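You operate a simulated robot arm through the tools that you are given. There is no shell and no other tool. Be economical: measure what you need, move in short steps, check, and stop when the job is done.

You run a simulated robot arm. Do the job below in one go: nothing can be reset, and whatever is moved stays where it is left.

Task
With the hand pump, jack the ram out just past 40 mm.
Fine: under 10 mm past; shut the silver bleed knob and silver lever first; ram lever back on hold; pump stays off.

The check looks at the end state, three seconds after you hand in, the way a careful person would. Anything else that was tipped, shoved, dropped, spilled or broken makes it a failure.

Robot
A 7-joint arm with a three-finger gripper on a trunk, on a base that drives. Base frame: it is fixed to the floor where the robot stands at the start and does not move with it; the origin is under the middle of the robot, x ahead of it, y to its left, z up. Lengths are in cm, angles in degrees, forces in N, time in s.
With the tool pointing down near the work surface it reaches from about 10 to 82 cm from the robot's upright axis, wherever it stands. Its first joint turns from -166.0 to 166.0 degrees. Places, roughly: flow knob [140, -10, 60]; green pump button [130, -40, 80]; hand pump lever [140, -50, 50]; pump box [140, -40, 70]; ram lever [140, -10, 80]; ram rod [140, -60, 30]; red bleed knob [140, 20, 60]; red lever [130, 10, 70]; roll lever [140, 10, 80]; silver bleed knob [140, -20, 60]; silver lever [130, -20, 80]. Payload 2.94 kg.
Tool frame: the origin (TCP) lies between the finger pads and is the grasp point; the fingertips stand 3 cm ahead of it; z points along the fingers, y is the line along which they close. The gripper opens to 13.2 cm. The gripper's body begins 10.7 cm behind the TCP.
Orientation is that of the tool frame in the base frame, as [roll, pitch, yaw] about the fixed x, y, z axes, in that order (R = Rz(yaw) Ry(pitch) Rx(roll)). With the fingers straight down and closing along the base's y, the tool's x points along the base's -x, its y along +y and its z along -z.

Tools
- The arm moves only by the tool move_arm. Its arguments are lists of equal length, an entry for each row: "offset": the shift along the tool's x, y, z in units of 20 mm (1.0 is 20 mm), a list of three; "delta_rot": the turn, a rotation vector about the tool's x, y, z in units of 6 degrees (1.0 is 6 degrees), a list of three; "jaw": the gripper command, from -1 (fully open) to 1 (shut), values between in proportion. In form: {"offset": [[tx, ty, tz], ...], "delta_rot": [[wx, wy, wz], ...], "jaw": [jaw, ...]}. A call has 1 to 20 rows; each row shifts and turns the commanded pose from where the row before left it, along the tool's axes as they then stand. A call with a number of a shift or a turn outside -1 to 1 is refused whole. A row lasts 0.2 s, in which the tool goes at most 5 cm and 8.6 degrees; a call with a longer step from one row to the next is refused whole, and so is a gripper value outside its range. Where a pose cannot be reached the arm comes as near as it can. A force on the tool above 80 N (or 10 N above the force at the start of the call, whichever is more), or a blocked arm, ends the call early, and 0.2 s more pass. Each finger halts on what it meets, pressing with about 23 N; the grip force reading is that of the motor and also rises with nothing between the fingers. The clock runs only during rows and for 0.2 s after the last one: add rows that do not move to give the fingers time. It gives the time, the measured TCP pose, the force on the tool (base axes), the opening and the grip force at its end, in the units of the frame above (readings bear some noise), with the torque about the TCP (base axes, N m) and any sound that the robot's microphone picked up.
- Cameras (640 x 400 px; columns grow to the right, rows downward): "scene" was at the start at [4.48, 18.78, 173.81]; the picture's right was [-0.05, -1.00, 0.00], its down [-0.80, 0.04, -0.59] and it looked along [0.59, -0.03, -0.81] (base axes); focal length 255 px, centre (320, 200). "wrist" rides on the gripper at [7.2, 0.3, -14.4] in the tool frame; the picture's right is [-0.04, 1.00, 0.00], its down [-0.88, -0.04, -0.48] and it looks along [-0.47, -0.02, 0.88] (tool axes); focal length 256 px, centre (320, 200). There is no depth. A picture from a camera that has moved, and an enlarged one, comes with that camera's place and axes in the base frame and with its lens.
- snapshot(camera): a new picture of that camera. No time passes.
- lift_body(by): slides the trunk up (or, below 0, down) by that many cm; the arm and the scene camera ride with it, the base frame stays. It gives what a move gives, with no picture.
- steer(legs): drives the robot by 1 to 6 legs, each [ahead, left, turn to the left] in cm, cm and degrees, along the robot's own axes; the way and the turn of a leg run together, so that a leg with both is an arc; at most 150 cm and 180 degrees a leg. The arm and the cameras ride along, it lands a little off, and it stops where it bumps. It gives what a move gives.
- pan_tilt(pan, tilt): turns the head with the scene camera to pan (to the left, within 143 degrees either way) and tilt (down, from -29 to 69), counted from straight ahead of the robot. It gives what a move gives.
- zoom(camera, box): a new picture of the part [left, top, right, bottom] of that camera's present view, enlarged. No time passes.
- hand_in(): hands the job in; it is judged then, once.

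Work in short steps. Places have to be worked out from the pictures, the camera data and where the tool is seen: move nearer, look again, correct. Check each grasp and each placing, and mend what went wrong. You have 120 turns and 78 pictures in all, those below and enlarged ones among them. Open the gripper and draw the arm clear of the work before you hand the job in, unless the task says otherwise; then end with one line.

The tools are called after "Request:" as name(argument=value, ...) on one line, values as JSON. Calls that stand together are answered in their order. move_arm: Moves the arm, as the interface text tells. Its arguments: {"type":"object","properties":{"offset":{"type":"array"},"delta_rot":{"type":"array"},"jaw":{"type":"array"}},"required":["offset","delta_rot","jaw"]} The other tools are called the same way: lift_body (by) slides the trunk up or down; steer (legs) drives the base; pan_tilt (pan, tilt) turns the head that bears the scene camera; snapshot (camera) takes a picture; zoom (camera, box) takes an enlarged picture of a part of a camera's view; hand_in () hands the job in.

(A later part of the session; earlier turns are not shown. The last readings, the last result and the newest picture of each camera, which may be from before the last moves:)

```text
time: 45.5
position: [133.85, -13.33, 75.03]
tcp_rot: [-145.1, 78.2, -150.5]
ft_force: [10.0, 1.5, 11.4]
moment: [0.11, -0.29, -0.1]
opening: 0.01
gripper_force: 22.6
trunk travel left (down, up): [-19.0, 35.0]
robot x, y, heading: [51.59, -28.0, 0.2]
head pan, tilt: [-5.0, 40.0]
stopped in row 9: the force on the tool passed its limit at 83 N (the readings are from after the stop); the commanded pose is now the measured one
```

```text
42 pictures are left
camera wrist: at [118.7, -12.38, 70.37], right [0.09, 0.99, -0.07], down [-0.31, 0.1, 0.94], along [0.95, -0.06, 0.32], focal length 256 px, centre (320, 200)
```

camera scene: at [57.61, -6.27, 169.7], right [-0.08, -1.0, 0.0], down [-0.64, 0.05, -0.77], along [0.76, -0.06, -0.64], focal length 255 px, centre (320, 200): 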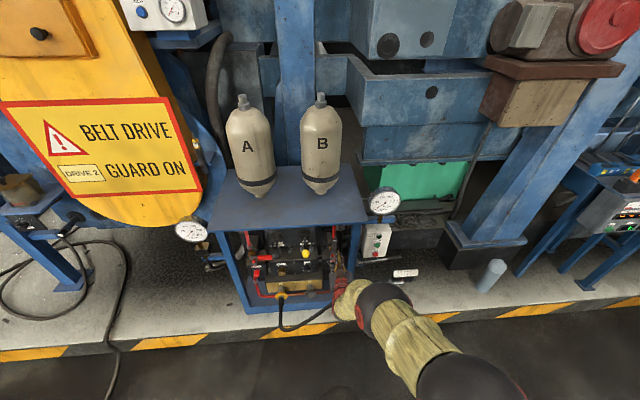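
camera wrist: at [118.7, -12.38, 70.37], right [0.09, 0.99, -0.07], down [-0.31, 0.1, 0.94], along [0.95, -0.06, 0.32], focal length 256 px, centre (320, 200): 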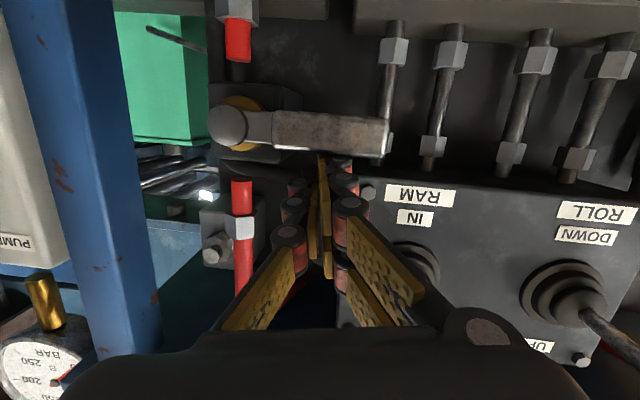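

The silver lever is horizontal (shut), against its stop. Back out clear and look for the ram ball.

Request:
move_arm(offset=[[-0.3, 0, 0], [-0.1, 0, -1], [-0.1, 0, -1], [0, 0, -1], [0, 0, -1], [0, 0, -1], [0, 0, -1], [0, 0, -1], [0, 0, 0]], delta_rot=[[0, 0, 0], [0, 0, 0], [0, 0, 0], [0, 0, 0], [0, 0, 0], [0, 0, 0], [0, 0, 0], [0, 0, 0], [0, 0, 0]], jaw=[1, 1, 1, 1, 1, 0, 0, 0, 0])

Request:
snapshot(camera="wrist")

Request:
zoom(camera="scene", box=[220, 190, 380, 310])

```text
time: 47.5
position: [120.16, -12.08, 78.07]
tcp_rot: [-146.0, 77.8, -151.4]
ft_force: [-0.5, -0.7, 0.2]
moment: [0.01, 0.05, 0.01]
opening: 6.6
gripper_force: 0.3
trunk travel left (down, up): [-19.0, 35.0]
robot x, y, heading: [52.0, -27.72, -0.1]
head pan, tilt: [-5.0, 40.0]
```

```text
41 pictures are left
camera wrist: at [104.65, -11.16, 73.49], right [0.09, 0.99, -0.08], down [-0.3, 0.1, 0.95], along [0.95, -0.06, 0.31], focal length 256 px, centre (320, 200)
```

wrist: 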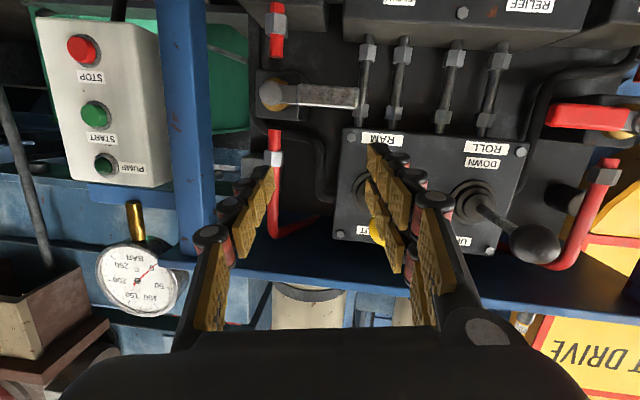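

```text
3.33 times, centred on (300, 250) of scene
camera zoom: at [57.61, -9.3, 169.7], right [-0.09, -1.0, 0.0], down [-0.64, 0.06, -0.77], along [0.76, -0.07, -0.64], focal length 849 px, centre (387, 33)
```

zoom: 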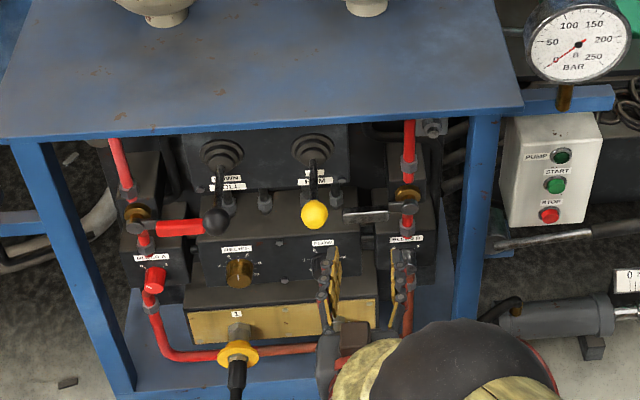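

Silver lever confirmed shut. Ram ball at ≈(126.6,−6.2,82). Move to a pregrasp in front of it.

Request:
move_arm(offset=[[0, 0, -1], [-0.7, 0.74, -0.5], [-0.7, 0.74, 0], [-0.7, 0.74, 0], [-0.7, 0.72, 0], [0, 0, 0]], delta_rot=[[0, 0, 0], [0, 0, 0], [0, 0, 0], [0, 0, 0], [0, 0, 0], [0, 0, 0]], jaw=[0, 0, 0, 0, 0, 0])

Request:
snapshot(camera="wrist")

```text
time: 48.9
position: [118.7, -5.03, 83.22]
tcp_rot: [-145.9, 77.6, -151.4]
ft_force: [-0.2, 0.0, 0.5]
moment: [-0.03, -0.02, 0.04]
opening: 6.6
gripper_force: 0.1
trunk travel left (down, up): [-19.0, 35.0]
robot x, y, heading: [52.22, -27.96, 0.0]
head pan, tilt: [-5.0, 40.0]
```

```text
39 pictures are left
camera wrist: at [103.35, -4.07, 78.75], right [0.09, 0.99, -0.08], down [-0.3, 0.1, 0.95], along [0.95, -0.06, 0.31], focal length 256 px, centre (320, 200)
```

wrist: 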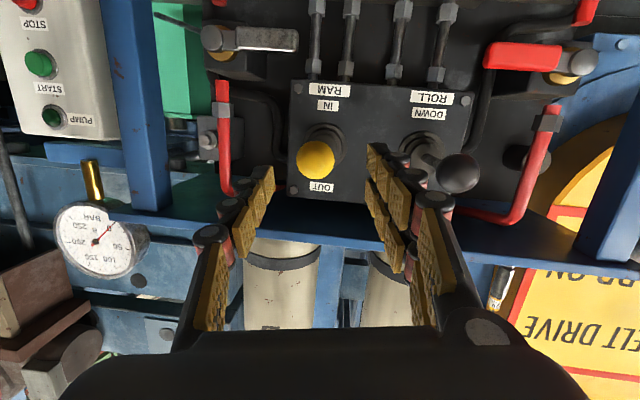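

Ball confirmed at ≈(126.6,−6.2,82.4). Advance and close on it.

Request:
move_arm(offset=[[-0.1, -0.1, 1], [-0.1, -0.1, 1], [-0.05, 0, 1], [0, 0, 0.8], [0, 0, 0], [0, 0, 0], [0, 0, 0], [0, 0, 0], [0, 0, 0]], delta_rot=[[0, 0, 0], [0, 0, 0], [0, 0, 0], [0, 0, 0], [0, 0, 0], [0, 0, 0], [0, 0, 0], [0, 0, 0], [0, 0, 0]], jaw=[0, 0, 0, 0, 0.4, 0.4, 0.6, 0.6, 0.6])

Request:
snapshot(camera="wrist")

```text
time: 50.9
position: [126.29, -6.2, 82.42]
tcp_rot: [-145.8, 77.7, -151.2]
ft_force: [1.4, 8.7, -1.6]
moment: [0.06, 0.2, 0.23]
opening: 3.22
gripper_force: 36.5
trunk travel left (down, up): [-19.0, 35.0]
robot x, y, heading: [52.5, -27.87, 0.1]
head pan, tilt: [-5.0, 40.0]
```

```text
38 pictures are left
camera wrist: at [111.04, -5.29, 77.96], right [0.09, 0.99, -0.08], down [-0.3, 0.1, 0.95], along [0.95, -0.06, 0.31], focal length 256 px, centre (320, 200)
```

wrist: 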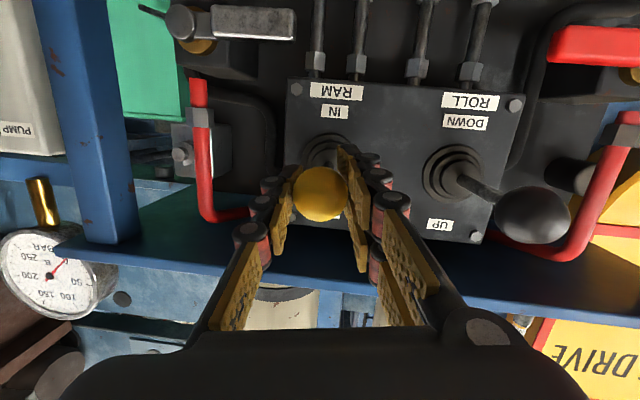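

Ball held (3.2 cm). Raise it toward OUT by about 3 cm and check forces.

Request:
move_arm(offset=[[-0.39, -0.05, -0.07], [-0.39, -0.05, -0.05], [-0.39, -0.05, 0], [-0.39, -0.05, 0.05], [0, 0, 0]], delta_rot=[[0, 0, 0], [0, 0, 0], [0, 0, 0], [0, 0, 0], [0, 0, 0]], jaw=[0.6, 0.6, 0.6, 0.6, 0.6])

Request:
snapshot(camera="wrist")

```text
time: 52.1
position: [126.86, -6.41, 85.42]
tcp_rot: [-145.7, 77.5, -151.0]
ft_force: [13.1, 21.7, -14.4]
moment: [0.04, 1.09, 0.07]
opening: 3.31
gripper_force: 45.0
trunk travel left (down, up): [-19.0, 35.0]
robot x, y, heading: [52.25, -28.03, 0.1]
head pan, tilt: [-5.0, 40.0]
```

```text
37 pictures are left
camera wrist: at [111.47, -5.32, 80.9], right [0.09, 0.99, -0.08], down [-0.3, 0.1, 0.95], along [0.95, -0.06, 0.31], focal length 256 px, centre (320, 200)
```

wrist: 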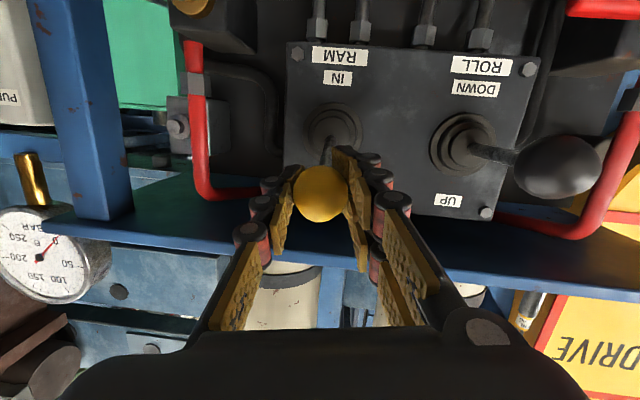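

The lever moves up with the hand. Continue another ~1.6 cm.

Request:
move_arm(offset=[[-0.39, 0.05, 0.05], [-0.39, 0.05, 0.1], [0, 0, 0]], delta_rot=[[0, 0, 0], [0, 0, 0], [0, 0, 0]], jaw=[0.6, 0.6, 0.6])

```text
time: 52.9
position: [127.34, -6.18, 86.79]
tcp_rot: [-146.2, 77.4, -151.6]
ft_force: [9.7, 7.9, -17.4]
moment: [0.07, 1.22, -0.06]
opening: 3.28
gripper_force: 45.2
trunk travel left (down, up): [-19.0, 35.0]
robot x, y, heading: [51.95, -27.85, 0.0]
head pan, tilt: [-5.0, 40.0]
```

Raised 4.4 cm. Open the jaws and see whether it stays at OUT.

Request:
move_arm(offset=[[0, 0, 0], [0, 0, 0], [0, 0, 0], [0, 0, 0]], delta_rot=[[0, 0, 0], [0, 0, 0], [0, 0, 0], [0, 0, 0]], jaw=[0, 0, 0, 0])

Request:
snapshot(camera="wrist")

```text
time: 53.9
position: [127.15, -6.13, 87.13]
tcp_rot: [-145.9, 77.7, -151.3]
ft_force: [-0.2, -0.1, -0.1]
moment: [-0.02, 0.01, -0.02]
opening: 6.6
gripper_force: 0.0
trunk travel left (down, up): [-19.0, 35.0]
robot x, y, heading: [51.88, -27.71, 0.1]
head pan, tilt: [-5.0, 40.0]
```

```text
36 pictures are left
camera wrist: at [111.91, -5.17, 82.52], right [0.09, 0.99, -0.08], down [-0.3, 0.1, 0.95], along [0.95, -0.06, 0.31], focal length 256 px, centre (320, 200)
```

wrist: 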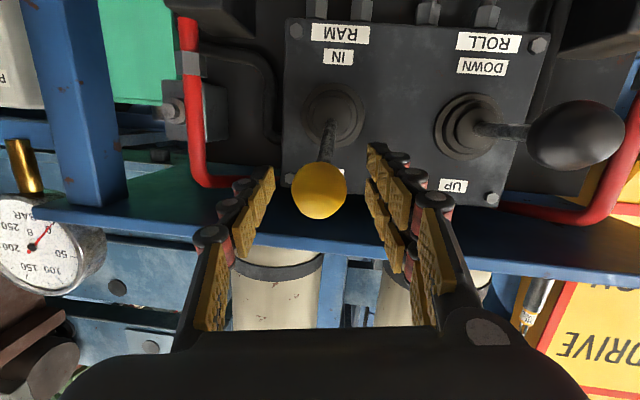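

It stays at OUT by itself. Retreat and start rolling the hand so the jaws close vertically for the pump handle.

Request:
move_arm(offset=[[0, 0, -1], [0, 0, -1], [0, 0, -1], [0, 0, -1], [0, 0, -1], [0, 0, -1], [0, 0, 0], [0, 0, 0], [0, 0, 0], [0, 0, 0], [0, 0, 0], [0, 0, 0], [0, 0, 0], [0, 0, 0], [0, 0, 0], [0, 0, 0]], delta_rot=[[0, 0, 0], [0, 0, 0], [0, 0, 0], [0, 0, 0], [0, 0, 0], [0, 0, 0], [0, 0, -1], [0, 0, -1], [0, 0, -1], [0, 0, -1], [0, 0, -1], [0, 0, -1], [0, 0, -1], [0, 0, -1], [0, 0, -1], [0, 0, -1]], jaw=[0, 0, 0, 0, 0, 0, 0, 0, 0, 0, 0, 0, 0, 0, 0, 0])

Request:
steer(legs=[[-8, 0, 0], [0, -36, 0]])

Request:
lift_body(by=-18.5)

Request:
snapshot(camera="wrist")

Request:
snapshot(camera="scene")

```text
time: 57.3
position: [115.38, -4.88, 89.17]
tcp_rot: [-101.1, 22.4, -100.2]
ft_force: [0.2, -0.3, -0.6]
moment: [0.02, -0.03, 0.01]
opening: 6.59
gripper_force: 0.2
trunk travel left (down, up): [-19.0, 35.0]
robot x, y, heading: [52.33, -27.66, 0.0]
head pan, tilt: [-5.0, 40.0]
```

```text
time: 60.3
position: [107.62, -40.7, 89.04]
tcp_rot: [-101.1, 22.6, -99.9]
ft_force: [-0.4, 0.2, 0.1]
moment: [0.03, 0.01, 0.0]
opening: 6.61
gripper_force: 0.1
trunk travel left (down, up): [-19.0, 35.0]
robot x, y, heading: [44.55, -64.38, 0.4]
head pan, tilt: [-5.0, 40.0]
```

```text
time: 62.3
position: [107.58, -40.57, 70.63]
tcp_rot: [-101.1, 22.6, -100.0]
ft_force: [0.0, -0.7, 0.3]
moment: [0.01, 0.0, -0.02]
opening: 6.6
gripper_force: 0.1
trunk travel left (down, up): [-0.5, 53.5]
robot x, y, heading: [44.44, -63.92, 0.4]
head pan, tilt: [-5.0, 40.0]
```

```text
35 pictures are left
camera wrist: at [92.38, -45.84, 70.16], right [-0.12, 0.44, -0.89], down [-0.32, 0.83, 0.46], along [0.94, 0.34, 0.05], focal length 256 px, centre (320, 200)
```

wrist: 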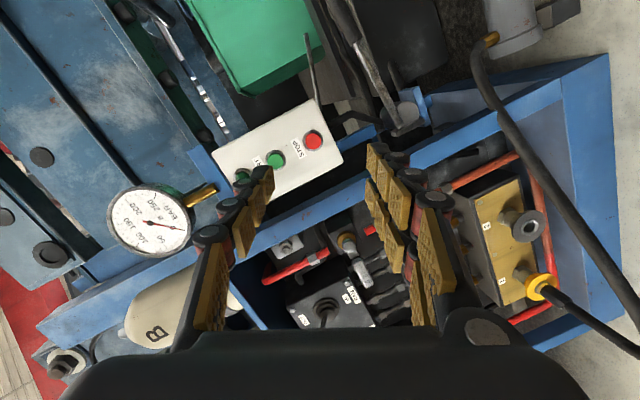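

```text
34 pictures are left
camera scene: at [49.82, -45.54, 151.22], right [-0.08, -1.0, 0.0], down [-0.64, 0.05, -0.77], along [0.76, -0.06, -0.64], focal length 255 px, centre (320, 200)
```

scene: 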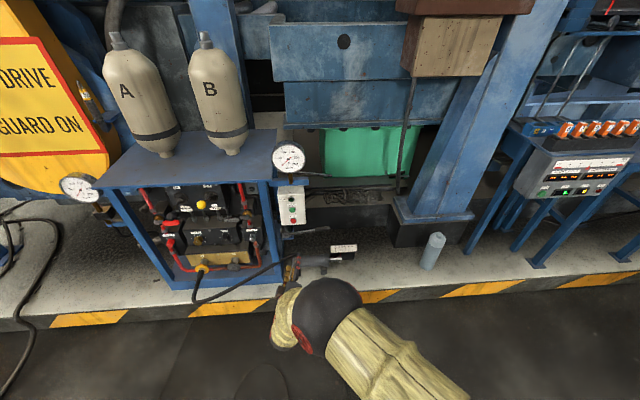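

Both levers look as set. Now lower the arm and finish the roll so the tool's x runs along the pump handle, then drive in beside it.

Request:
move_arm(offset=[[0.55, 0.83, 0.88], [0.55, 0.83, 0.88], [0.55, 0.83, 0.88], [0.55, 0.83, 0.88], [0.55, 0.83, 0.88], [0.55, 0.83, 0.88], [0, 0, 0], [0, 0, 0], [0, 0, 0], [0, 0, 0], [0, 0, 0], [0, 0, 0]], delta_rot=[[0, 0, 0], [0, 0, 0], [0, 0, 0], [0, 0, 0], [0, 0, 0], [0, 0, 0], [0, 0, -1], [0, 0, -1], [0, 0, -1], [0, 0, -1], [0, 0, -1], [0, 0, 0]], jaw=[0, 0, 0, 0, 0, 0, 0, 0, 0, 0, 0, 0])

Request:
steer(legs=[[0, -10, 0]])

Request:
snapshot(camera="wrist")

```text
time: 64.9
position: [115.64, -43.79, 57.12]
tcp_rot: [-100.3, -7.0, -94.4]
ft_force: [0.4, -0.4, 0.9]
moment: [-0.01, 0.0, -0.01]
opening: 6.58
gripper_force: 0.0
trunk travel left (down, up): [-0.5, 53.5]
robot x, y, heading: [44.14, -63.87, 0.4]
head pan, tilt: [-5.0, 40.0]
```

```text
time: 66.0
position: [115.68, -53.62, 57.13]
tcp_rot: [-100.3, -7.0, -94.3]
ft_force: [0.1, 0.6, -0.5]
moment: [-0.01, -0.03, 0.02]
opening: 6.6
gripper_force: 0.1
trunk travel left (down, up): [-0.5, 53.5]
robot x, y, heading: [44.06, -74.14, 0.6]
head pan, tilt: [-5.0, 40.0]
```

```text
33 pictures are left
camera wrist: at [101.06, -59.54, 60.29], right [-0.18, -0.06, -0.98], down [-0.39, 0.92, 0.02], along [0.9, 0.39, -0.19], focal length 256 px, centre (320, 200)
```

wrist: 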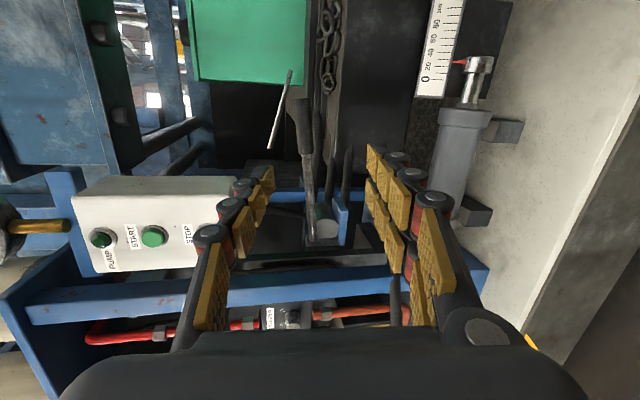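

Let me enlarge the pump handle and ram scale.

Request:
zoom(camera="wrist", box=[230, 40, 400, 260])

Request:
zoom(camera="wrist", box=[400, 0, 520, 120])

Request:
zoom(camera="scene", box=[200, 190, 360, 290])

```text
1.82 times, centred on (315, 150) of wrist
camera zoom: at [101.06, -59.54, 60.29], right [-0.18, -0.06, -0.98], down [-0.39, 0.92, 0.02], along [0.9, 0.39, -0.19], focal length 465 px, centre (329, 291)
```

zoom: 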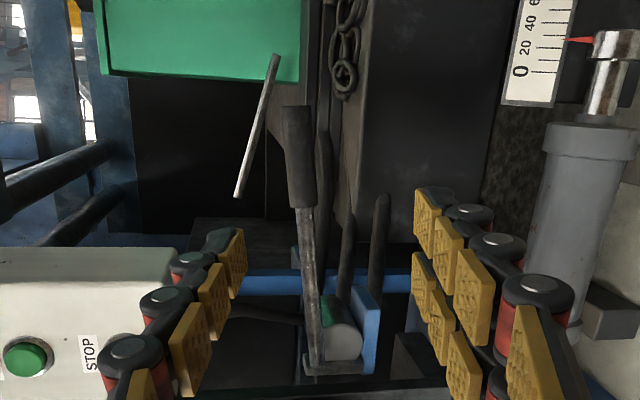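

```text
3.33 times, centred on (460, 60) of wrist
camera zoom: at [101.06, -59.54, 60.29], right [-0.18, -0.06, -0.98], down [-0.39, 0.92, 0.02], along [0.9, 0.39, -0.19], focal length 853 px, centre (-147, 667)
```

zoom: 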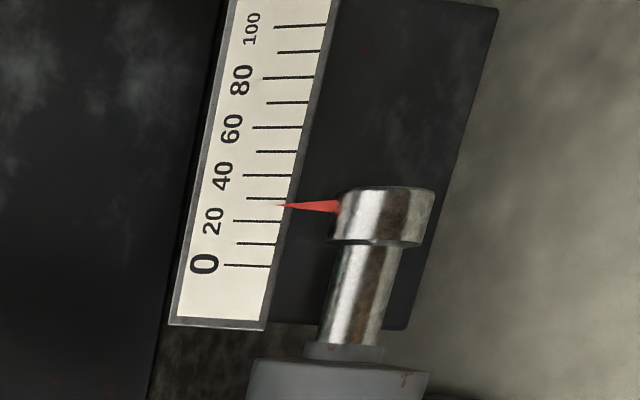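

```text
4.00 times, centred on (280, 240) of scene
camera zoom: at [49.87, -55.64, 151.2], right [-0.08, -1.0, 0.0], down [-0.64, 0.05, -0.77], along [0.76, -0.06, -0.64], focal length 1019 px, centre (480, 40)
```

zoom: 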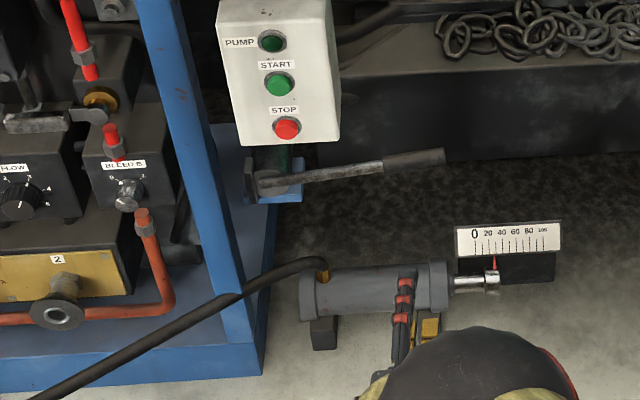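

Ram now reads ≈28 mm; target 41–49. Handle grip centre ≈(141,−55,55). Drive 13 cm ahead.

Request:
steer(legs=[[13, 0, 0]])

Request:
snapshot(camera="wrist")

```text
time: 67.3
position: [128.76, -53.45, 57.16]
tcp_rot: [-100.2, -6.9, -94.2]
ft_force: [-0.5, 0.8, -0.1]
moment: [0.01, 0.0, -0.02]
opening: 6.58
gripper_force: 0.1
trunk travel left (down, up): [-0.5, 53.5]
robot x, y, heading: [58.28, -73.98, 0.6]
head pan, tilt: [-5.0, 40.0]
```

```text
29 pictures are left
camera wrist: at [114.26, -59.32, 60.31], right [-0.18, -0.06, -0.98], down [-0.4, 0.92, 0.02], along [0.9, 0.39, -0.19], focal length 256 px, centre (320, 200)
```

wrist: 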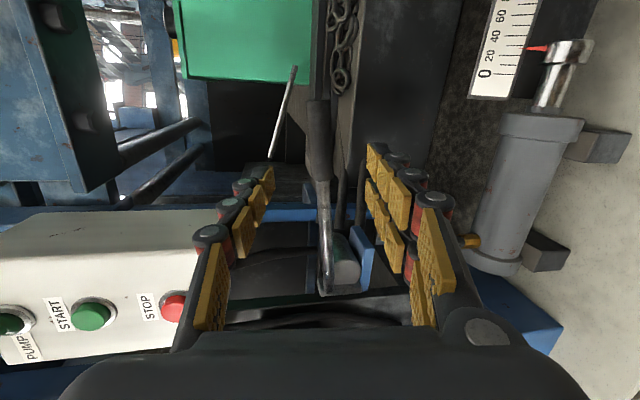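

The handle lies between the open fingers' line. Advance 12 cm so the pads straddle the grip.

Request:
move_arm(offset=[[0.1, 0, 1], [0.1, 0, 1], [0.1, 0, 1], [0.1, 0, 1], [0, 0, 1], [0, 0, 0.9], [0, 0, 0]], delta_rot=[[0, 0, 0], [0, 0, 0], [0, 0, 0], [0, 0, 0], [0, 0, 0], [0, 0, 0], [0, 0, 0]], jaw=[0, 0, 0, 0, 0, 0, 0])

Request:
snapshot(camera="wrist")

```text
time: 68.9
position: [140.48, -55.5, 54.97]
tcp_rot: [-100.3, -6.9, -94.2]
ft_force: [-0.1, 0.3, 0.4]
moment: [0.0, -0.03, 0.0]
opening: 6.58
gripper_force: 0.1
trunk travel left (down, up): [-0.5, 53.5]
robot x, y, heading: [57.68, -73.55, 0.5]
head pan, tilt: [-5.0, 40.0]
```

```text
28 pictures are left
camera wrist: at [125.89, -61.38, 58.2], right [-0.18, -0.06, -0.98], down [-0.4, 0.92, 0.02], along [0.9, 0.39, -0.19], focal length 256 px, centre (320, 200)
```

wrist: 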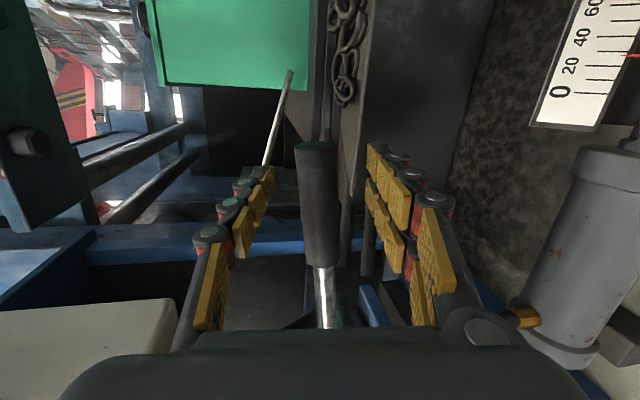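

The grip is between the pads. Close to a loose cage and raise the handle ~20° along its arc.

Request:
move_arm(offset=[[0, 0, 0], [0, 0, 0], [0, 0, 0], [0, 0, 0], [-0.02, -0.43, -0.082], [-0.02, -0.43, -0.082], [-0.02, -0.43, -0.082], [-0.02, -0.43, -0.082], [-0.02, -0.43, -0.082], [-0.02, -0.43, -0.082], [-0.02, -0.43, -0.082], [-0.02, -0.43, -0.082], [0, 0, 0]], delta_rot=[[0, 0, 0], [0, 0, 0], [0, 0, 0], [0, 0, 0], [0.03, 0.078, -0.405], [0.03, 0.078, -0.405], [0.03, 0.078, -0.405], [0.03, 0.078, -0.405], [0.03, 0.078, -0.405], [0.03, 0.078, -0.405], [0.03, 0.078, -0.405], [0.03, 0.078, -0.405], [0, 0, 0]], jaw=[0.5, 0.5, 0.5, 0.5, 0.5, 0.5, 0.5, 0.5, 0.5, 0.5, 0.5, 0.5, 0.5])

Request:
snapshot(camera="wrist")

Request:
zoom(camera="scene", box=[210, 180, 370, 280])

```text
time: 71.3
position: [138.59, -54.73, 57.31]
tcp_rot: [-102.9, -24.4, -93.1]
ft_force: [-28.4, -8.2, -35.0]
moment: [1.17, 1.29, -1.08]
opening: 7.35
gripper_force: 22.6
trunk travel left (down, up): [-0.5, 53.5]
robot x, y, heading: [57.26, -74.61, 0.8]
head pan, tilt: [-5.0, 40.0]
stopped in row 11: the force on the tool passed its limit at 83 N (the readings are from after the stop); the commanded pose is now the measured one
```

```text
27 pictures are left
camera wrist: at [124.36, -59.3, 62.99], right [-0.24, -0.35, -0.91], down [-0.41, 0.88, -0.23], along [0.88, 0.31, -0.36], focal length 256 px, centre (320, 200)
```

wrist: 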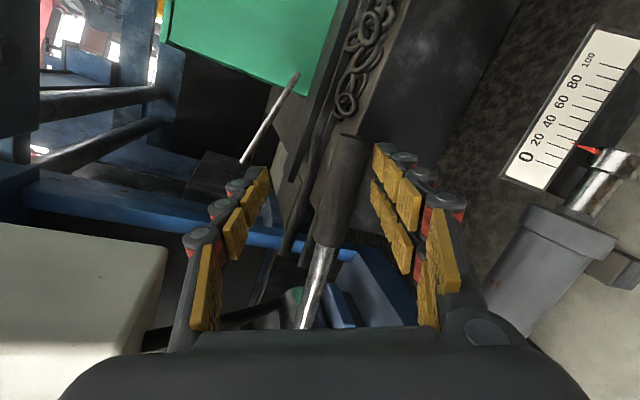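

```text
4.00 times, centred on (290, 230) of scene
camera zoom: at [63.28, -55.5, 151.23], right [-0.08, -1.0, 0.0], down [-0.64, 0.05, -0.76], along [0.76, -0.06, -0.64], focal length 1019 px, centre (440, 80)
```

zoom: 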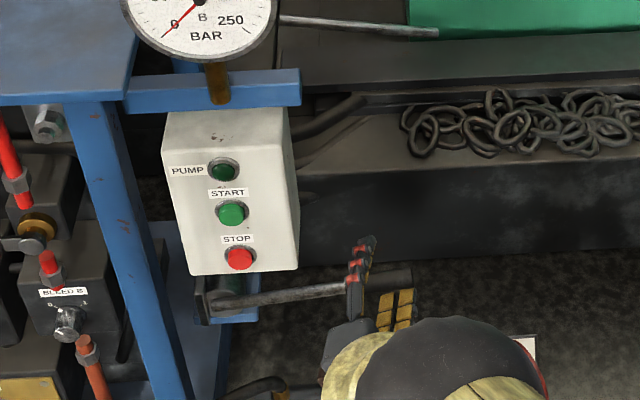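

The handle would not go up – it is at its upper end. I'll return to the start grasp pose, then work it downward.

Request:
move_arm(offset=[[0, 0.2, 0], [0, 0.2, 0.1], [0, 0.1, 0.1], [0, 0.1, 0.2], [0, 0.1, 0.2], [0, 0.1, 0.2], [0.1, 0.1, 0.3], [0.08, 0, 0.1], [0, 0, 0]], delta_rot=[[-0.03, -0.078, 0.405], [-0.03, -0.078, 0.405], [-0.03, -0.078, 0.405], [-0.03, -0.078, 0.405], [-0.03, -0.078, 0.405], [-0.03, -0.078, 0.405], [-0.03, -0.078, 0.405], [0, 0, 0], [0, 0, 0]], jaw=[-0.15, -0.15, -0.15, -0.15, -0.15, -0.15, -0.15, -0.15, -0.15])

Request:
snapshot(camera="wrist")

```text
time: 73.3
position: [141.58, -55.28, 57.12]
tcp_rot: [-102.1, -6.5, -93.8]
ft_force: [0.5, -0.7, -0.1]
moment: [0.04, -0.01, 0.02]
opening: 7.57
gripper_force: 0.1
trunk travel left (down, up): [-0.5, 53.5]
robot x, y, heading: [57.79, -74.05, 0.4]
head pan, tilt: [-5.0, 40.0]
```

```text
25 pictures are left
camera wrist: at [127.13, -61.16, 60.66], right [-0.21, -0.05, -0.98], down [-0.4, 0.92, 0.04], along [0.89, 0.39, -0.22], focal length 256 px, centre (320, 200)
```

wrist: 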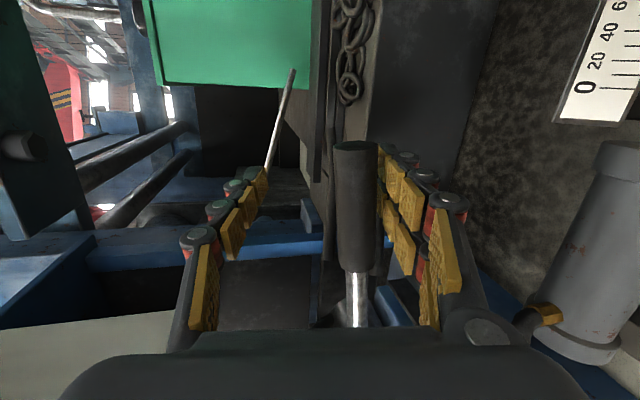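

Handle unchanged. Center on it, close the cage, and push down ~10° to feel it.

Request:
move_arm(offset=[[0, 0.5, 0], [0, 0.55, 0], [0, 0, 0], [0, 0, 0], [0, 0, 0], [0, 0, 0], [-0.02, 0.43, 0.082], [-0.02, 0.43, 0.082], [-0.02, 0.43, 0.082], [-0.02, 0.43, 0.082], [0, 0, 0]], delta_rot=[[0, 0, 0], [0, 0, 0], [0, 0, 0], [0, 0, 0], [0, 0, 0], [0, 0, 0], [-0.03, -0.078, 0.405], [-0.03, -0.078, 0.405], [-0.03, -0.078, 0.405], [-0.03, -0.078, 0.405], [0, 0, 0]], jaw=[-0.1, -0.1, 0.55, 0.55, 0.55, 0.55, 0.55, 0.55, 0.55, 0.55, 0.55])

Request:
snapshot(camera="wrist")

```text
time: 75.7
position: [141.03, -55.5, 51.59]
tcp_rot: [-102.9, 3.4, -94.2]
ft_force: [1.7, 0.0, 1.8]
moment: [-0.01, 0.01, 0.05]
opening: 3.12
gripper_force: 1.5
trunk travel left (down, up): [-0.5, 53.5]
robot x, y, heading: [57.89, -74.06, 0.4]
head pan, tilt: [-5.0, 40.0]
```

```text
24 pictures are left
camera wrist: at [126.46, -61.94, 54.01], right [-0.21, 0.12, -0.97], down [-0.39, 0.9, 0.19], along [0.9, 0.42, -0.15], focal length 256 px, centre (320, 200)
```

wrist: 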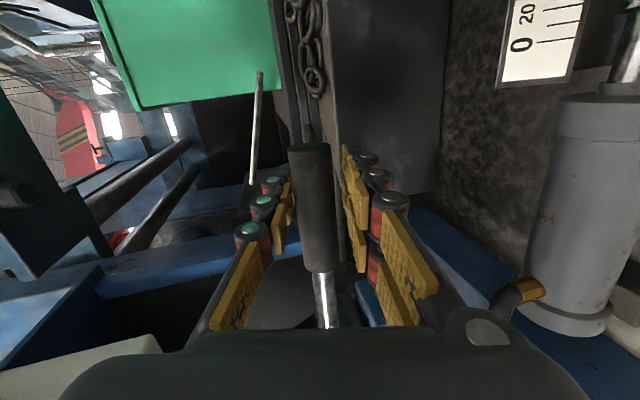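

The handle follows downward easily. Continue down to find the lower end, watching the force.

Request:
move_arm(offset=[[-0.02, 0.43, 0.082], [-0.02, 0.43, 0.082], [-0.02, 0.43, 0.082], [-0.02, 0.43, 0.082], [0, 0, 0]], delta_rot=[[-0.03, -0.078, 0.405], [-0.03, -0.078, 0.405], [-0.03, -0.078, 0.405], [-0.03, -0.078, 0.405], [0, 0, 0]], jaw=[0.55, 0.55, 0.55, 0.55, 0.55])

Request:
zoom(camera="scene", box=[220, 200, 380, 300])

```text
time: 76.9
position: [140.94, -54.92, 48.16]
tcp_rot: [-103.7, 13.3, -94.6]
ft_force: [-0.7, -0.8, 3.3]
moment: [-0.02, -0.02, 0.04]
opening: 3.23
gripper_force: 1.5
trunk travel left (down, up): [-0.5, 53.5]
robot x, y, heading: [57.64, -74.12, 0.8]
head pan, tilt: [-5.0, 40.0]
```

```text
4.00 times, centred on (300, 250) of scene
camera zoom: at [63.06, -55.53, 151.21], right [-0.08, -1.0, 0.0], down [-0.64, 0.05, -0.77], along [0.76, -0.06, -0.64], focal length 1019 px, centre (400, 0)
```

zoom: 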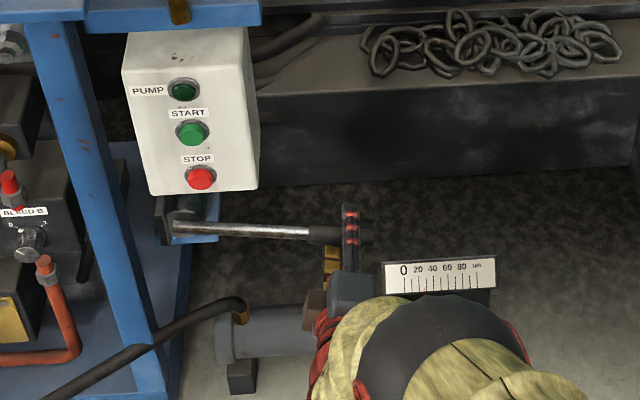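

The lever is being lowered with little load. Go on 10° more.

Request:
move_arm(offset=[[-0.02, 0.43, 0.082], [-0.02, 0.43, 0.082], [-0.02, 0.43, 0.082], [-0.02, 0.43, 0.082], [0, 0, 0]], delta_rot=[[-0.03, -0.078, 0.405], [-0.03, -0.078, 0.405], [-0.03, -0.078, 0.405], [-0.03, -0.078, 0.405], [0, 0, 0]], jaw=[0.55, 0.55, 0.55, 0.55, 0.55])

Request:
snapshot(camera="wrist")

```text
time: 78.1
position: [140.94, -53.61, 45.28]
tcp_rot: [-104.1, 23.3, -95.0]
ft_force: [9.1, -7.1, 21.9]
moment: [-0.29, 0.29, 0.07]
opening: 4.73
gripper_force: 12.7
trunk travel left (down, up): [-0.5, 53.5]
robot x, y, heading: [57.44, -74.16, 0.7]
head pan, tilt: [-5.0, 40.0]
```

```text
22 pictures are left
camera wrist: at [126.42, -60.35, 45.46], right [-0.21, 0.44, -0.87], down [-0.39, 0.78, 0.49], along [0.9, 0.44, 0.01], focal length 256 px, centre (320, 200)
```

wrist: 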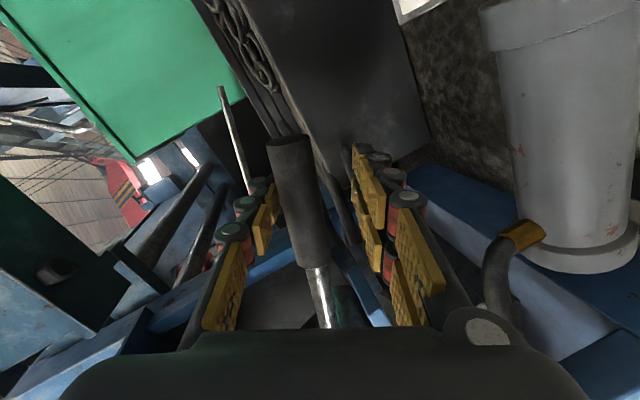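

The lower end is reached (fingers yielding). Now raise back ~22° with a firm grip and watch the load.

Request:
move_arm(offset=[[0, -0.4, -0.07], [0.02, -0.43, -0.082], [0.02, -0.43, -0.082], [0.02, -0.43, -0.082], [0.02, -0.43, -0.082], [0.02, -0.43, -0.082], [0.02, -0.43, -0.082], [0.02, -0.43, -0.082], [0.02, -0.43, -0.082], [0, 0, 0]], delta_rot=[[0, 0, 0], [0.03, 0.078, -0.405], [0.03, 0.078, -0.405], [0.03, 0.078, -0.405], [0.03, 0.078, -0.405], [0.03, 0.078, -0.405], [0.03, 0.078, -0.405], [0.03, 0.078, -0.405], [0.03, 0.078, -0.405], [0, 0, 0]], jaw=[0.7, 0.7, 0.7, 0.7, 0.7, 0.7, 0.7, 0.7, 0.7, 0.7])

Request:
snapshot(camera="wrist")

```text
time: 80.3
position: [140.96, -55.88, 52.1]
tcp_rot: [-102.7, 3.4, -94.0]
ft_force: [5.1, 30.2, -2.3]
moment: [-1.17, 0.02, 0.14]
opening: 2.49
gripper_force: 44.9
trunk travel left (down, up): [-0.5, 53.5]
robot x, y, heading: [57.49, -74.11, 0.6]
head pan, tilt: [-5.0, 40.0]
```

```text
21 pictures are left
camera wrist: at [126.58, -62.24, 54.63], right [-0.21, 0.11, -0.97], down [-0.39, 0.9, 0.19], along [0.89, 0.42, -0.15], focal length 256 px, centre (320, 200)
```

wrist: 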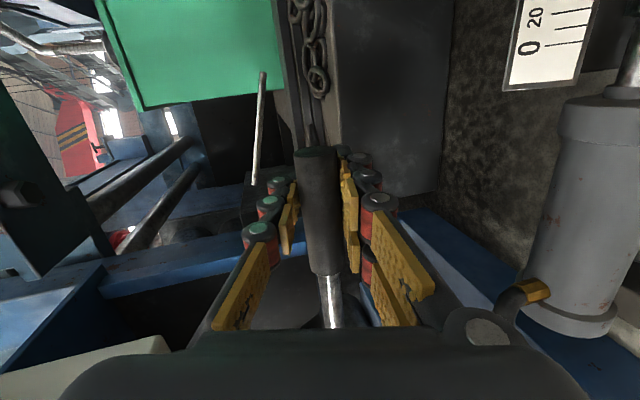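

Continue up to the top of the stroke, then read the ram from the wrist view.

Request:
move_arm(offset=[[0.02, -0.43, -0.082], [0.02, -0.43, -0.082], [0.02, -0.43, -0.082], [0, 0, 0]], delta_rot=[[0.03, 0.078, -0.405], [0.03, 0.078, -0.405], [0.03, 0.078, -0.405], [0, 0, 0]], jaw=[0.7, 0.7, 0.7, 0.7])

Request:
snapshot(camera="wrist")

```text
time: 81.3
position: [141.15, -55.96, 54.83]
tcp_rot: [-102.3, -4.2, -93.8]
ft_force: [15.8, 32.1, -6.4]
moment: [-1.06, 0.04, 0.3]
opening: 2.46
gripper_force: 45.7
trunk travel left (down, up): [-0.5, 53.5]
robot x, y, heading: [57.37, -73.88, 0.6]
head pan, tilt: [-5.0, 40.0]
```

```text
20 pictures are left
camera wrist: at [126.68, -62.14, 58.09], right [-0.21, -0.01, -0.98], down [-0.4, 0.92, 0.07], along [0.89, 0.4, -0.2], focal length 256 px, centre (320, 200)
```

wrist: 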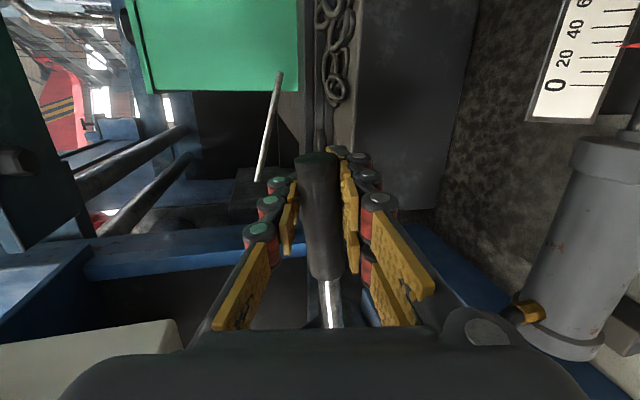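

The ram pointer is at the picture's edge; enlarge it.

Request:
zoom(camera="wrist", box=[540, 0, 640, 100])

```text
4.00 times, centred on (590, 50) of wrist
camera zoom: at [126.68, -62.14, 58.09], right [-0.21, -0.01, -0.98], down [-0.4, 0.92, 0.07], along [0.89, 0.4, -0.2], focal length 1024 px, centre (-760, 800)
```

zoom: 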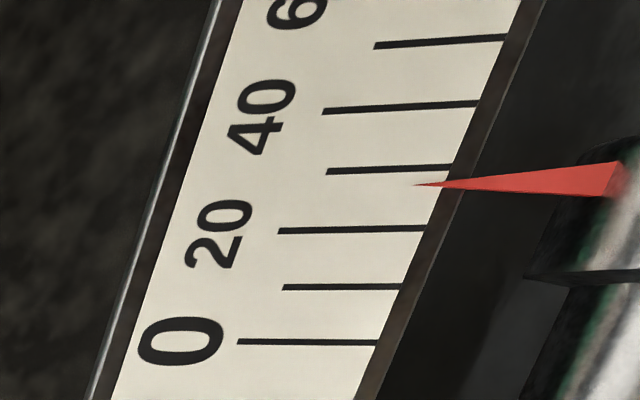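

Reads ≈28 mm, no visible gain from the first slow cycle. I'll do a full down–up cycle with the cage, compensating the radius drift, and read again.

Request:
move_arm(offset=[[-0.15, 0, 0], [-0.04, 0.86, 0.165], [-0.04, 0.86, 0.165], [-0.04, 0.86, 0.165], [-0.04, 0.86, 0.165], [-0.04, 0.86, 0.165], [0, 0.2, 0], [0, -0.2, 0], [-0.04, -0.86, -0.165], [-0.04, -0.86, -0.165], [-0.04, -0.86, -0.165], [-0.04, -0.86, -0.165], [-0.04, -0.86, -0.165], [0, 0, 0]], delta_rot=[[0, 0, 0], [-0.06, -0.155, 0.81], [-0.06, -0.155, 0.81], [-0.06, -0.155, 0.81], [-0.06, -0.155, 0.81], [-0.06, -0.155, 0.81], [0, 0, 0], [0, 0, 0], [0.06, 0.155, -0.81], [0.06, 0.155, -0.81], [0.06, 0.155, -0.81], [0.06, 0.155, -0.81], [0.06, 0.155, -0.81], [0, 0, 0]], jaw=[0.6, 0.6, 0.6, 0.6, 0.6, 0.6, 0.6, 0.6, 0.6, 0.6, 0.6, 0.6, 0.6, 0.6])

Request:
zoom(camera="wrist", box=[540, 0, 640, 100])

```text
time: 84.3
position: [141.04, -55.85, 54.81]
tcp_rot: [-102.3, -4.0, -94.0]
ft_force: [-0.2, 0.4, 0.9]
moment: [0.02, 0.04, -0.02]
opening: 2.7
gripper_force: 0.4
trunk travel left (down, up): [-0.5, 53.5]
robot x, y, heading: [57.69, -74.34, 0.5]
head pan, tilt: [-5.0, 40.0]
```

```text
4.00 times, centred on (590, 50) of wrist
camera zoom: at [126.54, -61.83, 58.12], right [-0.21, -0.01, -0.98], down [-0.39, 0.92, 0.08], along [0.89, 0.4, -0.2], focal length 1024 px, centre (-760, 800)
```

zoom: 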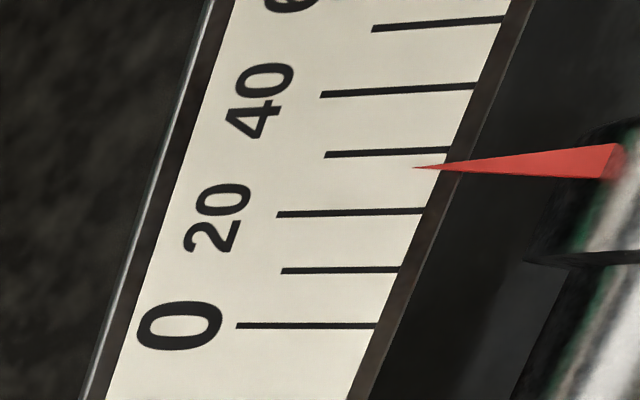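

Still ≈27.7: nothing is reaching the ram. Check the ram lever, gauge and other valves.

Request:
zoom(camera="scene", box=[60, 110, 280, 260])

```text
2.67 times, centred on (170, 185) of scene
camera zoom: at [63.08, -55.53, 151.2], right [-0.08, -1.0, 0.0], down [-0.64, 0.05, -0.77], along [0.76, -0.06, -0.64], focal length 679 px, centre (720, 240)
```

zoom: 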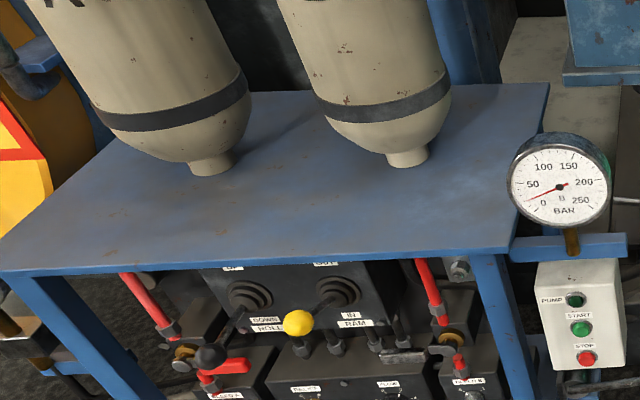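

The ram lever is at OUT and gauge B has risen (≈20 bar), so pressure is building. Two more full cycles, then read.

Request:
move_arm(offset=[[-0.04, 0.88, 0.165], [-0.04, 0.88, 0.165], [-0.04, 0.88, 0.165], [-0.04, 0.88, 0.165], [-0.04, 0.88, 0.165], [-0.04, -0.88, -0.165], [-0.04, -0.88, -0.165], [-0.04, -0.88, -0.165], [-0.04, -0.88, -0.165], [-0.04, -0.88, -0.165], [-0.04, 0.88, 0.165], [-0.04, 0.88, 0.165], [-0.04, 0.88, 0.165], [-0.04, 0.88, 0.165], [-0.04, 0.88, 0.165], [-0.04, -0.88, -0.165], [-0.04, -0.88, -0.165], [-0.04, -0.88, -0.165], [-0.04, -0.88, -0.165], [-0.04, -0.88, -0.165]], delta_rot=[[-0.06, -0.155, 0.81], [-0.06, -0.155, 0.81], [-0.06, -0.155, 0.81], [-0.06, -0.155, 0.81], [-0.06, -0.155, 0.81], [0.06, 0.155, -0.81], [0.06, 0.155, -0.81], [0.06, 0.155, -0.81], [0.06, 0.155, -0.81], [0.06, 0.155, -0.81], [-0.06, -0.155, 0.81], [-0.06, -0.155, 0.81], [-0.06, -0.155, 0.81], [-0.06, -0.155, 0.81], [-0.06, -0.155, 0.81], [0.06, 0.155, -0.81], [0.06, 0.155, -0.81], [0.06, 0.155, -0.81], [0.06, 0.155, -0.81], [0.06, 0.155, -0.81]], jaw=[0.6, 0.6, 0.6, 0.6, 0.6, 0.6, 0.6, 0.6, 0.6, 0.6, 0.6, 0.6, 0.6, 0.6, 0.6, 0.6, 0.6, 0.6, 0.6, 0.6])

Request:
zoom(camera="wrist", box=[540, 0, 640, 100])

Request:
zoom(camera="scene", box=[210, 140, 310, 240])

```text
time: 88.5
position: [141.4, -55.88, 54.77]
tcp_rot: [-102.2, -4.2, -94.0]
ft_force: [1.1, 0.3, 0.0]
moment: [-0.02, -0.04, -0.01]
opening: 2.7
gripper_force: 0.3
trunk travel left (down, up): [-0.5, 53.5]
robot x, y, heading: [57.76, -74.21, 0.5]
head pan, tilt: [-5.0, 40.0]
```

```text
4.00 times, centred on (590, 50) of wrist
camera zoom: at [126.9, -61.93, 58.02], right [-0.21, -0.01, -0.98], down [-0.39, 0.92, 0.07], along [0.89, 0.4, -0.2], focal length 1024 px, centre (-760, 800)
```

zoom: 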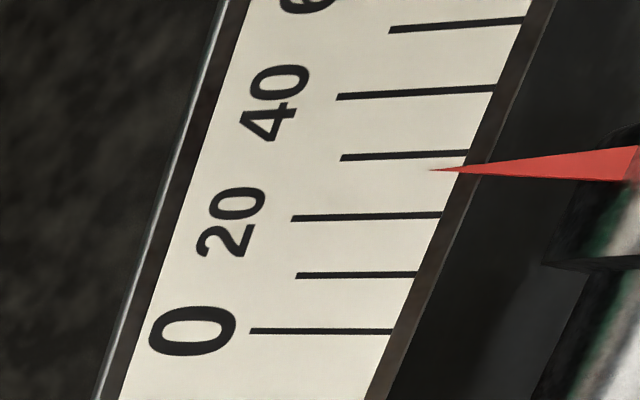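

```text
4.00 times, centred on (260, 190) of scene
camera zoom: at [63.1, -55.53, 151.2], right [-0.08, -1.0, 0.0], down [-0.64, 0.05, -0.77], along [0.76, -0.06, -0.64], focal length 1019 px, centre (560, 240)
```

zoom: 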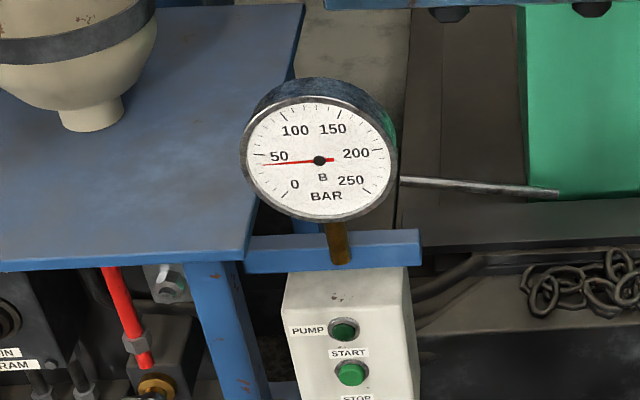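

Gauge now ≈40 bar, about 10 bar per cycle; ram not moved yet. Two more cycles.

Request:
move_arm(offset=[[-0.04, 0.88, 0.165], [-0.04, 0.88, 0.165], [-0.04, 0.88, 0.165], [-0.04, 0.88, 0.165], [-0.04, 0.88, 0.165], [-0.04, -0.88, -0.165], [-0.04, -0.88, -0.165], [-0.04, -0.88, -0.165], [-0.04, -0.88, -0.165], [-0.04, -0.88, -0.165], [-0.04, 0.88, 0.165], [-0.04, 0.88, 0.165], [-0.04, 0.88, 0.165], [-0.04, 0.88, 0.165], [-0.04, 0.88, 0.165], [-0.04, -0.88, -0.165], [-0.04, -0.88, -0.165], [-0.04, -0.88, -0.165], [-0.04, -0.88, -0.165], [-0.04, -0.88, -0.165]], delta_rot=[[-0.06, -0.155, 0.81], [-0.06, -0.155, 0.81], [-0.06, -0.155, 0.81], [-0.06, -0.155, 0.81], [-0.06, -0.155, 0.81], [0.06, 0.155, -0.81], [0.06, 0.155, -0.81], [0.06, 0.155, -0.81], [0.06, 0.155, -0.81], [0.06, 0.155, -0.81], [-0.06, -0.155, 0.81], [-0.06, -0.155, 0.81], [-0.06, -0.155, 0.81], [-0.06, -0.155, 0.81], [-0.06, -0.155, 0.81], [0.06, 0.155, -0.81], [0.06, 0.155, -0.81], [0.06, 0.155, -0.81], [0.06, 0.155, -0.81], [0.06, 0.155, -0.81]], jaw=[0.6, 0.6, 0.6, 0.6, 0.6, 0.6, 0.6, 0.6, 0.6, 0.6, 0.6, 0.6, 0.6, 0.6, 0.6, 0.6, 0.6, 0.6, 0.6, 0.6])

Request:
zoom(camera="wrist", box=[540, 0, 640, 100])

```text
time: 92.7
position: [141.13, -55.97, 54.88]
tcp_rot: [-102.3, -4.2, -94.0]
ft_force: [1.0, 0.3, -0.3]
moment: [-0.03, 0.0, 0.02]
opening: 2.73
gripper_force: 0.3
trunk travel left (down, up): [-0.5, 53.5]
robot x, y, heading: [57.58, -73.93, 0.5]
head pan, tilt: [-5.0, 40.0]
```

```text
4.00 times, centred on (590, 50) of wrist
camera zoom: at [126.68, -62.01, 58.15], right [-0.22, -0.01, -0.98], down [-0.39, 0.92, 0.07], along [0.89, 0.4, -0.2], focal length 1024 px, centre (-760, 800)
```

zoom: 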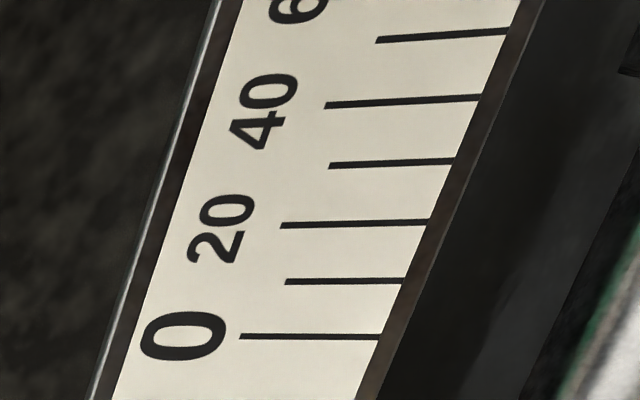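

The pointer has left this view – the ram jumped. Release the handle and back off to see the scale.

Request:
move_arm(offset=[[0, 0, 0], [0, 0, 0], [0, 0, -1], [0, 0, -1], [0, 0, -1], [0, 0, -1], [0, 0, -1], [0, 0, -1], [0, 0, 0]], delta_rot=[[0, 0, 0], [0, 0, 0], [0, 0, 0], [0, 0, 0], [0, 0, 0], [0, 0, 0], [0, 0, 0], [0, 0, 0], [0, 0, 0]], jaw=[0, 0, 0, 0, 0, 0, 0, 0, 0])

Request:
zoom(camera="wrist", box=[440, 0, 640, 125])

```text
time: 94.7
position: [129.69, -54.95, 57.25]
tcp_rot: [-102.3, -4.2, -94.0]
ft_force: [0.3, -0.5, -0.2]
moment: [0.04, -0.03, -0.01]
opening: 6.63
gripper_force: 0.0
trunk travel left (down, up): [-0.5, 53.5]
robot x, y, heading: [57.76, -74.32, 0.3]
head pan, tilt: [-5.0, 40.0]
```

```text
3.20 times, centred on (540, 62) of wrist
camera zoom: at [115.25, -61.01, 60.57], right [-0.21, -0.01, -0.98], down [-0.39, 0.92, 0.08], along [0.89, 0.4, -0.2], focal length 819 px, centre (-384, 640)
```

zoom: 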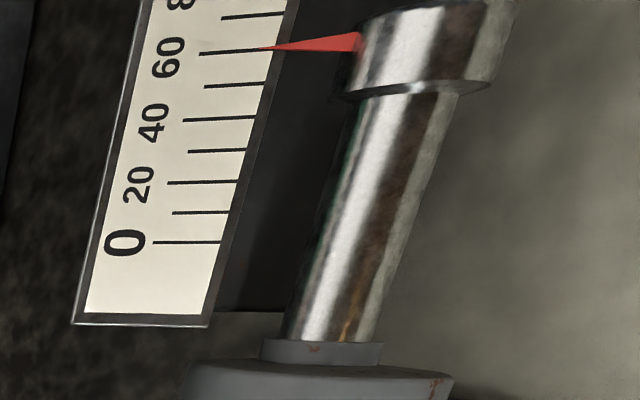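

The ram overshot to ≈61 mm (about 16+ mm per stroke once moving). It must come back to 41–49, so I'll put the ram lever to IN and use small strokes. First back away and take the hand to the ram ball.

Request:
steer(legs=[[-20, 0, 0]])

Request:
lift_body(by=31.6)

Request:
steer(legs=[[0, 49.5, 0]])

Request:
steer(legs=[[8, 0, 0]])

Request:
snapshot(camera="wrist")

```text
time: 96.3
position: [109.68, -55.41, 57.26]
tcp_rot: [-102.2, -4.0, -94.1]
ft_force: [0.1, -0.1, 0.2]
moment: [0.01, -0.02, 0.01]
opening: 6.61
gripper_force: 0.1
trunk travel left (down, up): [-0.5, 53.5]
robot x, y, heading: [37.5, -74.2, 0.5]
head pan, tilt: [-5.0, 40.0]
```

```text
time: 99.5
position: [109.56, -55.28, 88.91]
tcp_rot: [-102.3, -4.2, -94.1]
ft_force: [0.2, 0.2, -0.4]
moment: [-0.02, 0.0, 0.03]
opening: 6.61
gripper_force: 0.0
trunk travel left (down, up): [-32.1, 21.9]
robot x, y, heading: [37.56, -74.8, 0.5]
head pan, tilt: [-5.0, 40.0]
```

```text
time: 102.4
position: [109.65, -5.84, 88.9]
tcp_rot: [-102.3, -4.1, -94.8]
ft_force: [0.3, 0.5, -0.3]
moment: [-0.02, -0.01, -0.01]
opening: 6.58
gripper_force: 0.0
trunk travel left (down, up): [-32.1, 21.9]
robot x, y, heading: [37.19, -23.9, 0.1]
head pan, tilt: [-5.0, 40.0]
```

```text
time: 103.5
position: [117.88, -5.66, 88.83]
tcp_rot: [-102.4, -4.2, -94.8]
ft_force: [0.2, -0.1, -0.8]
moment: [-0.01, 0.0, 0.03]
opening: 6.6
gripper_force: 0.1
trunk travel left (down, up): [-32.1, 21.9]
robot x, y, heading: [45.8, -23.9, 0.1]
head pan, tilt: [-5.0, 40.0]
```

```text
12 pictures are left
camera wrist: at [103.3, -11.65, 92.12], right [-0.22, -0.01, -0.98], down [-0.38, 0.92, 0.08], along [0.9, 0.39, -0.2], focal length 256 px, centre (320, 200)
```

wrist: 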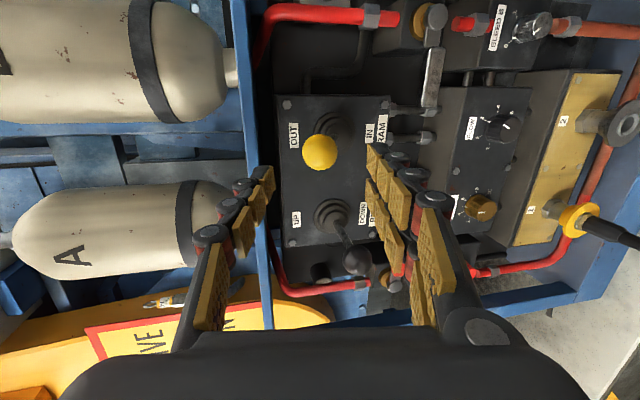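

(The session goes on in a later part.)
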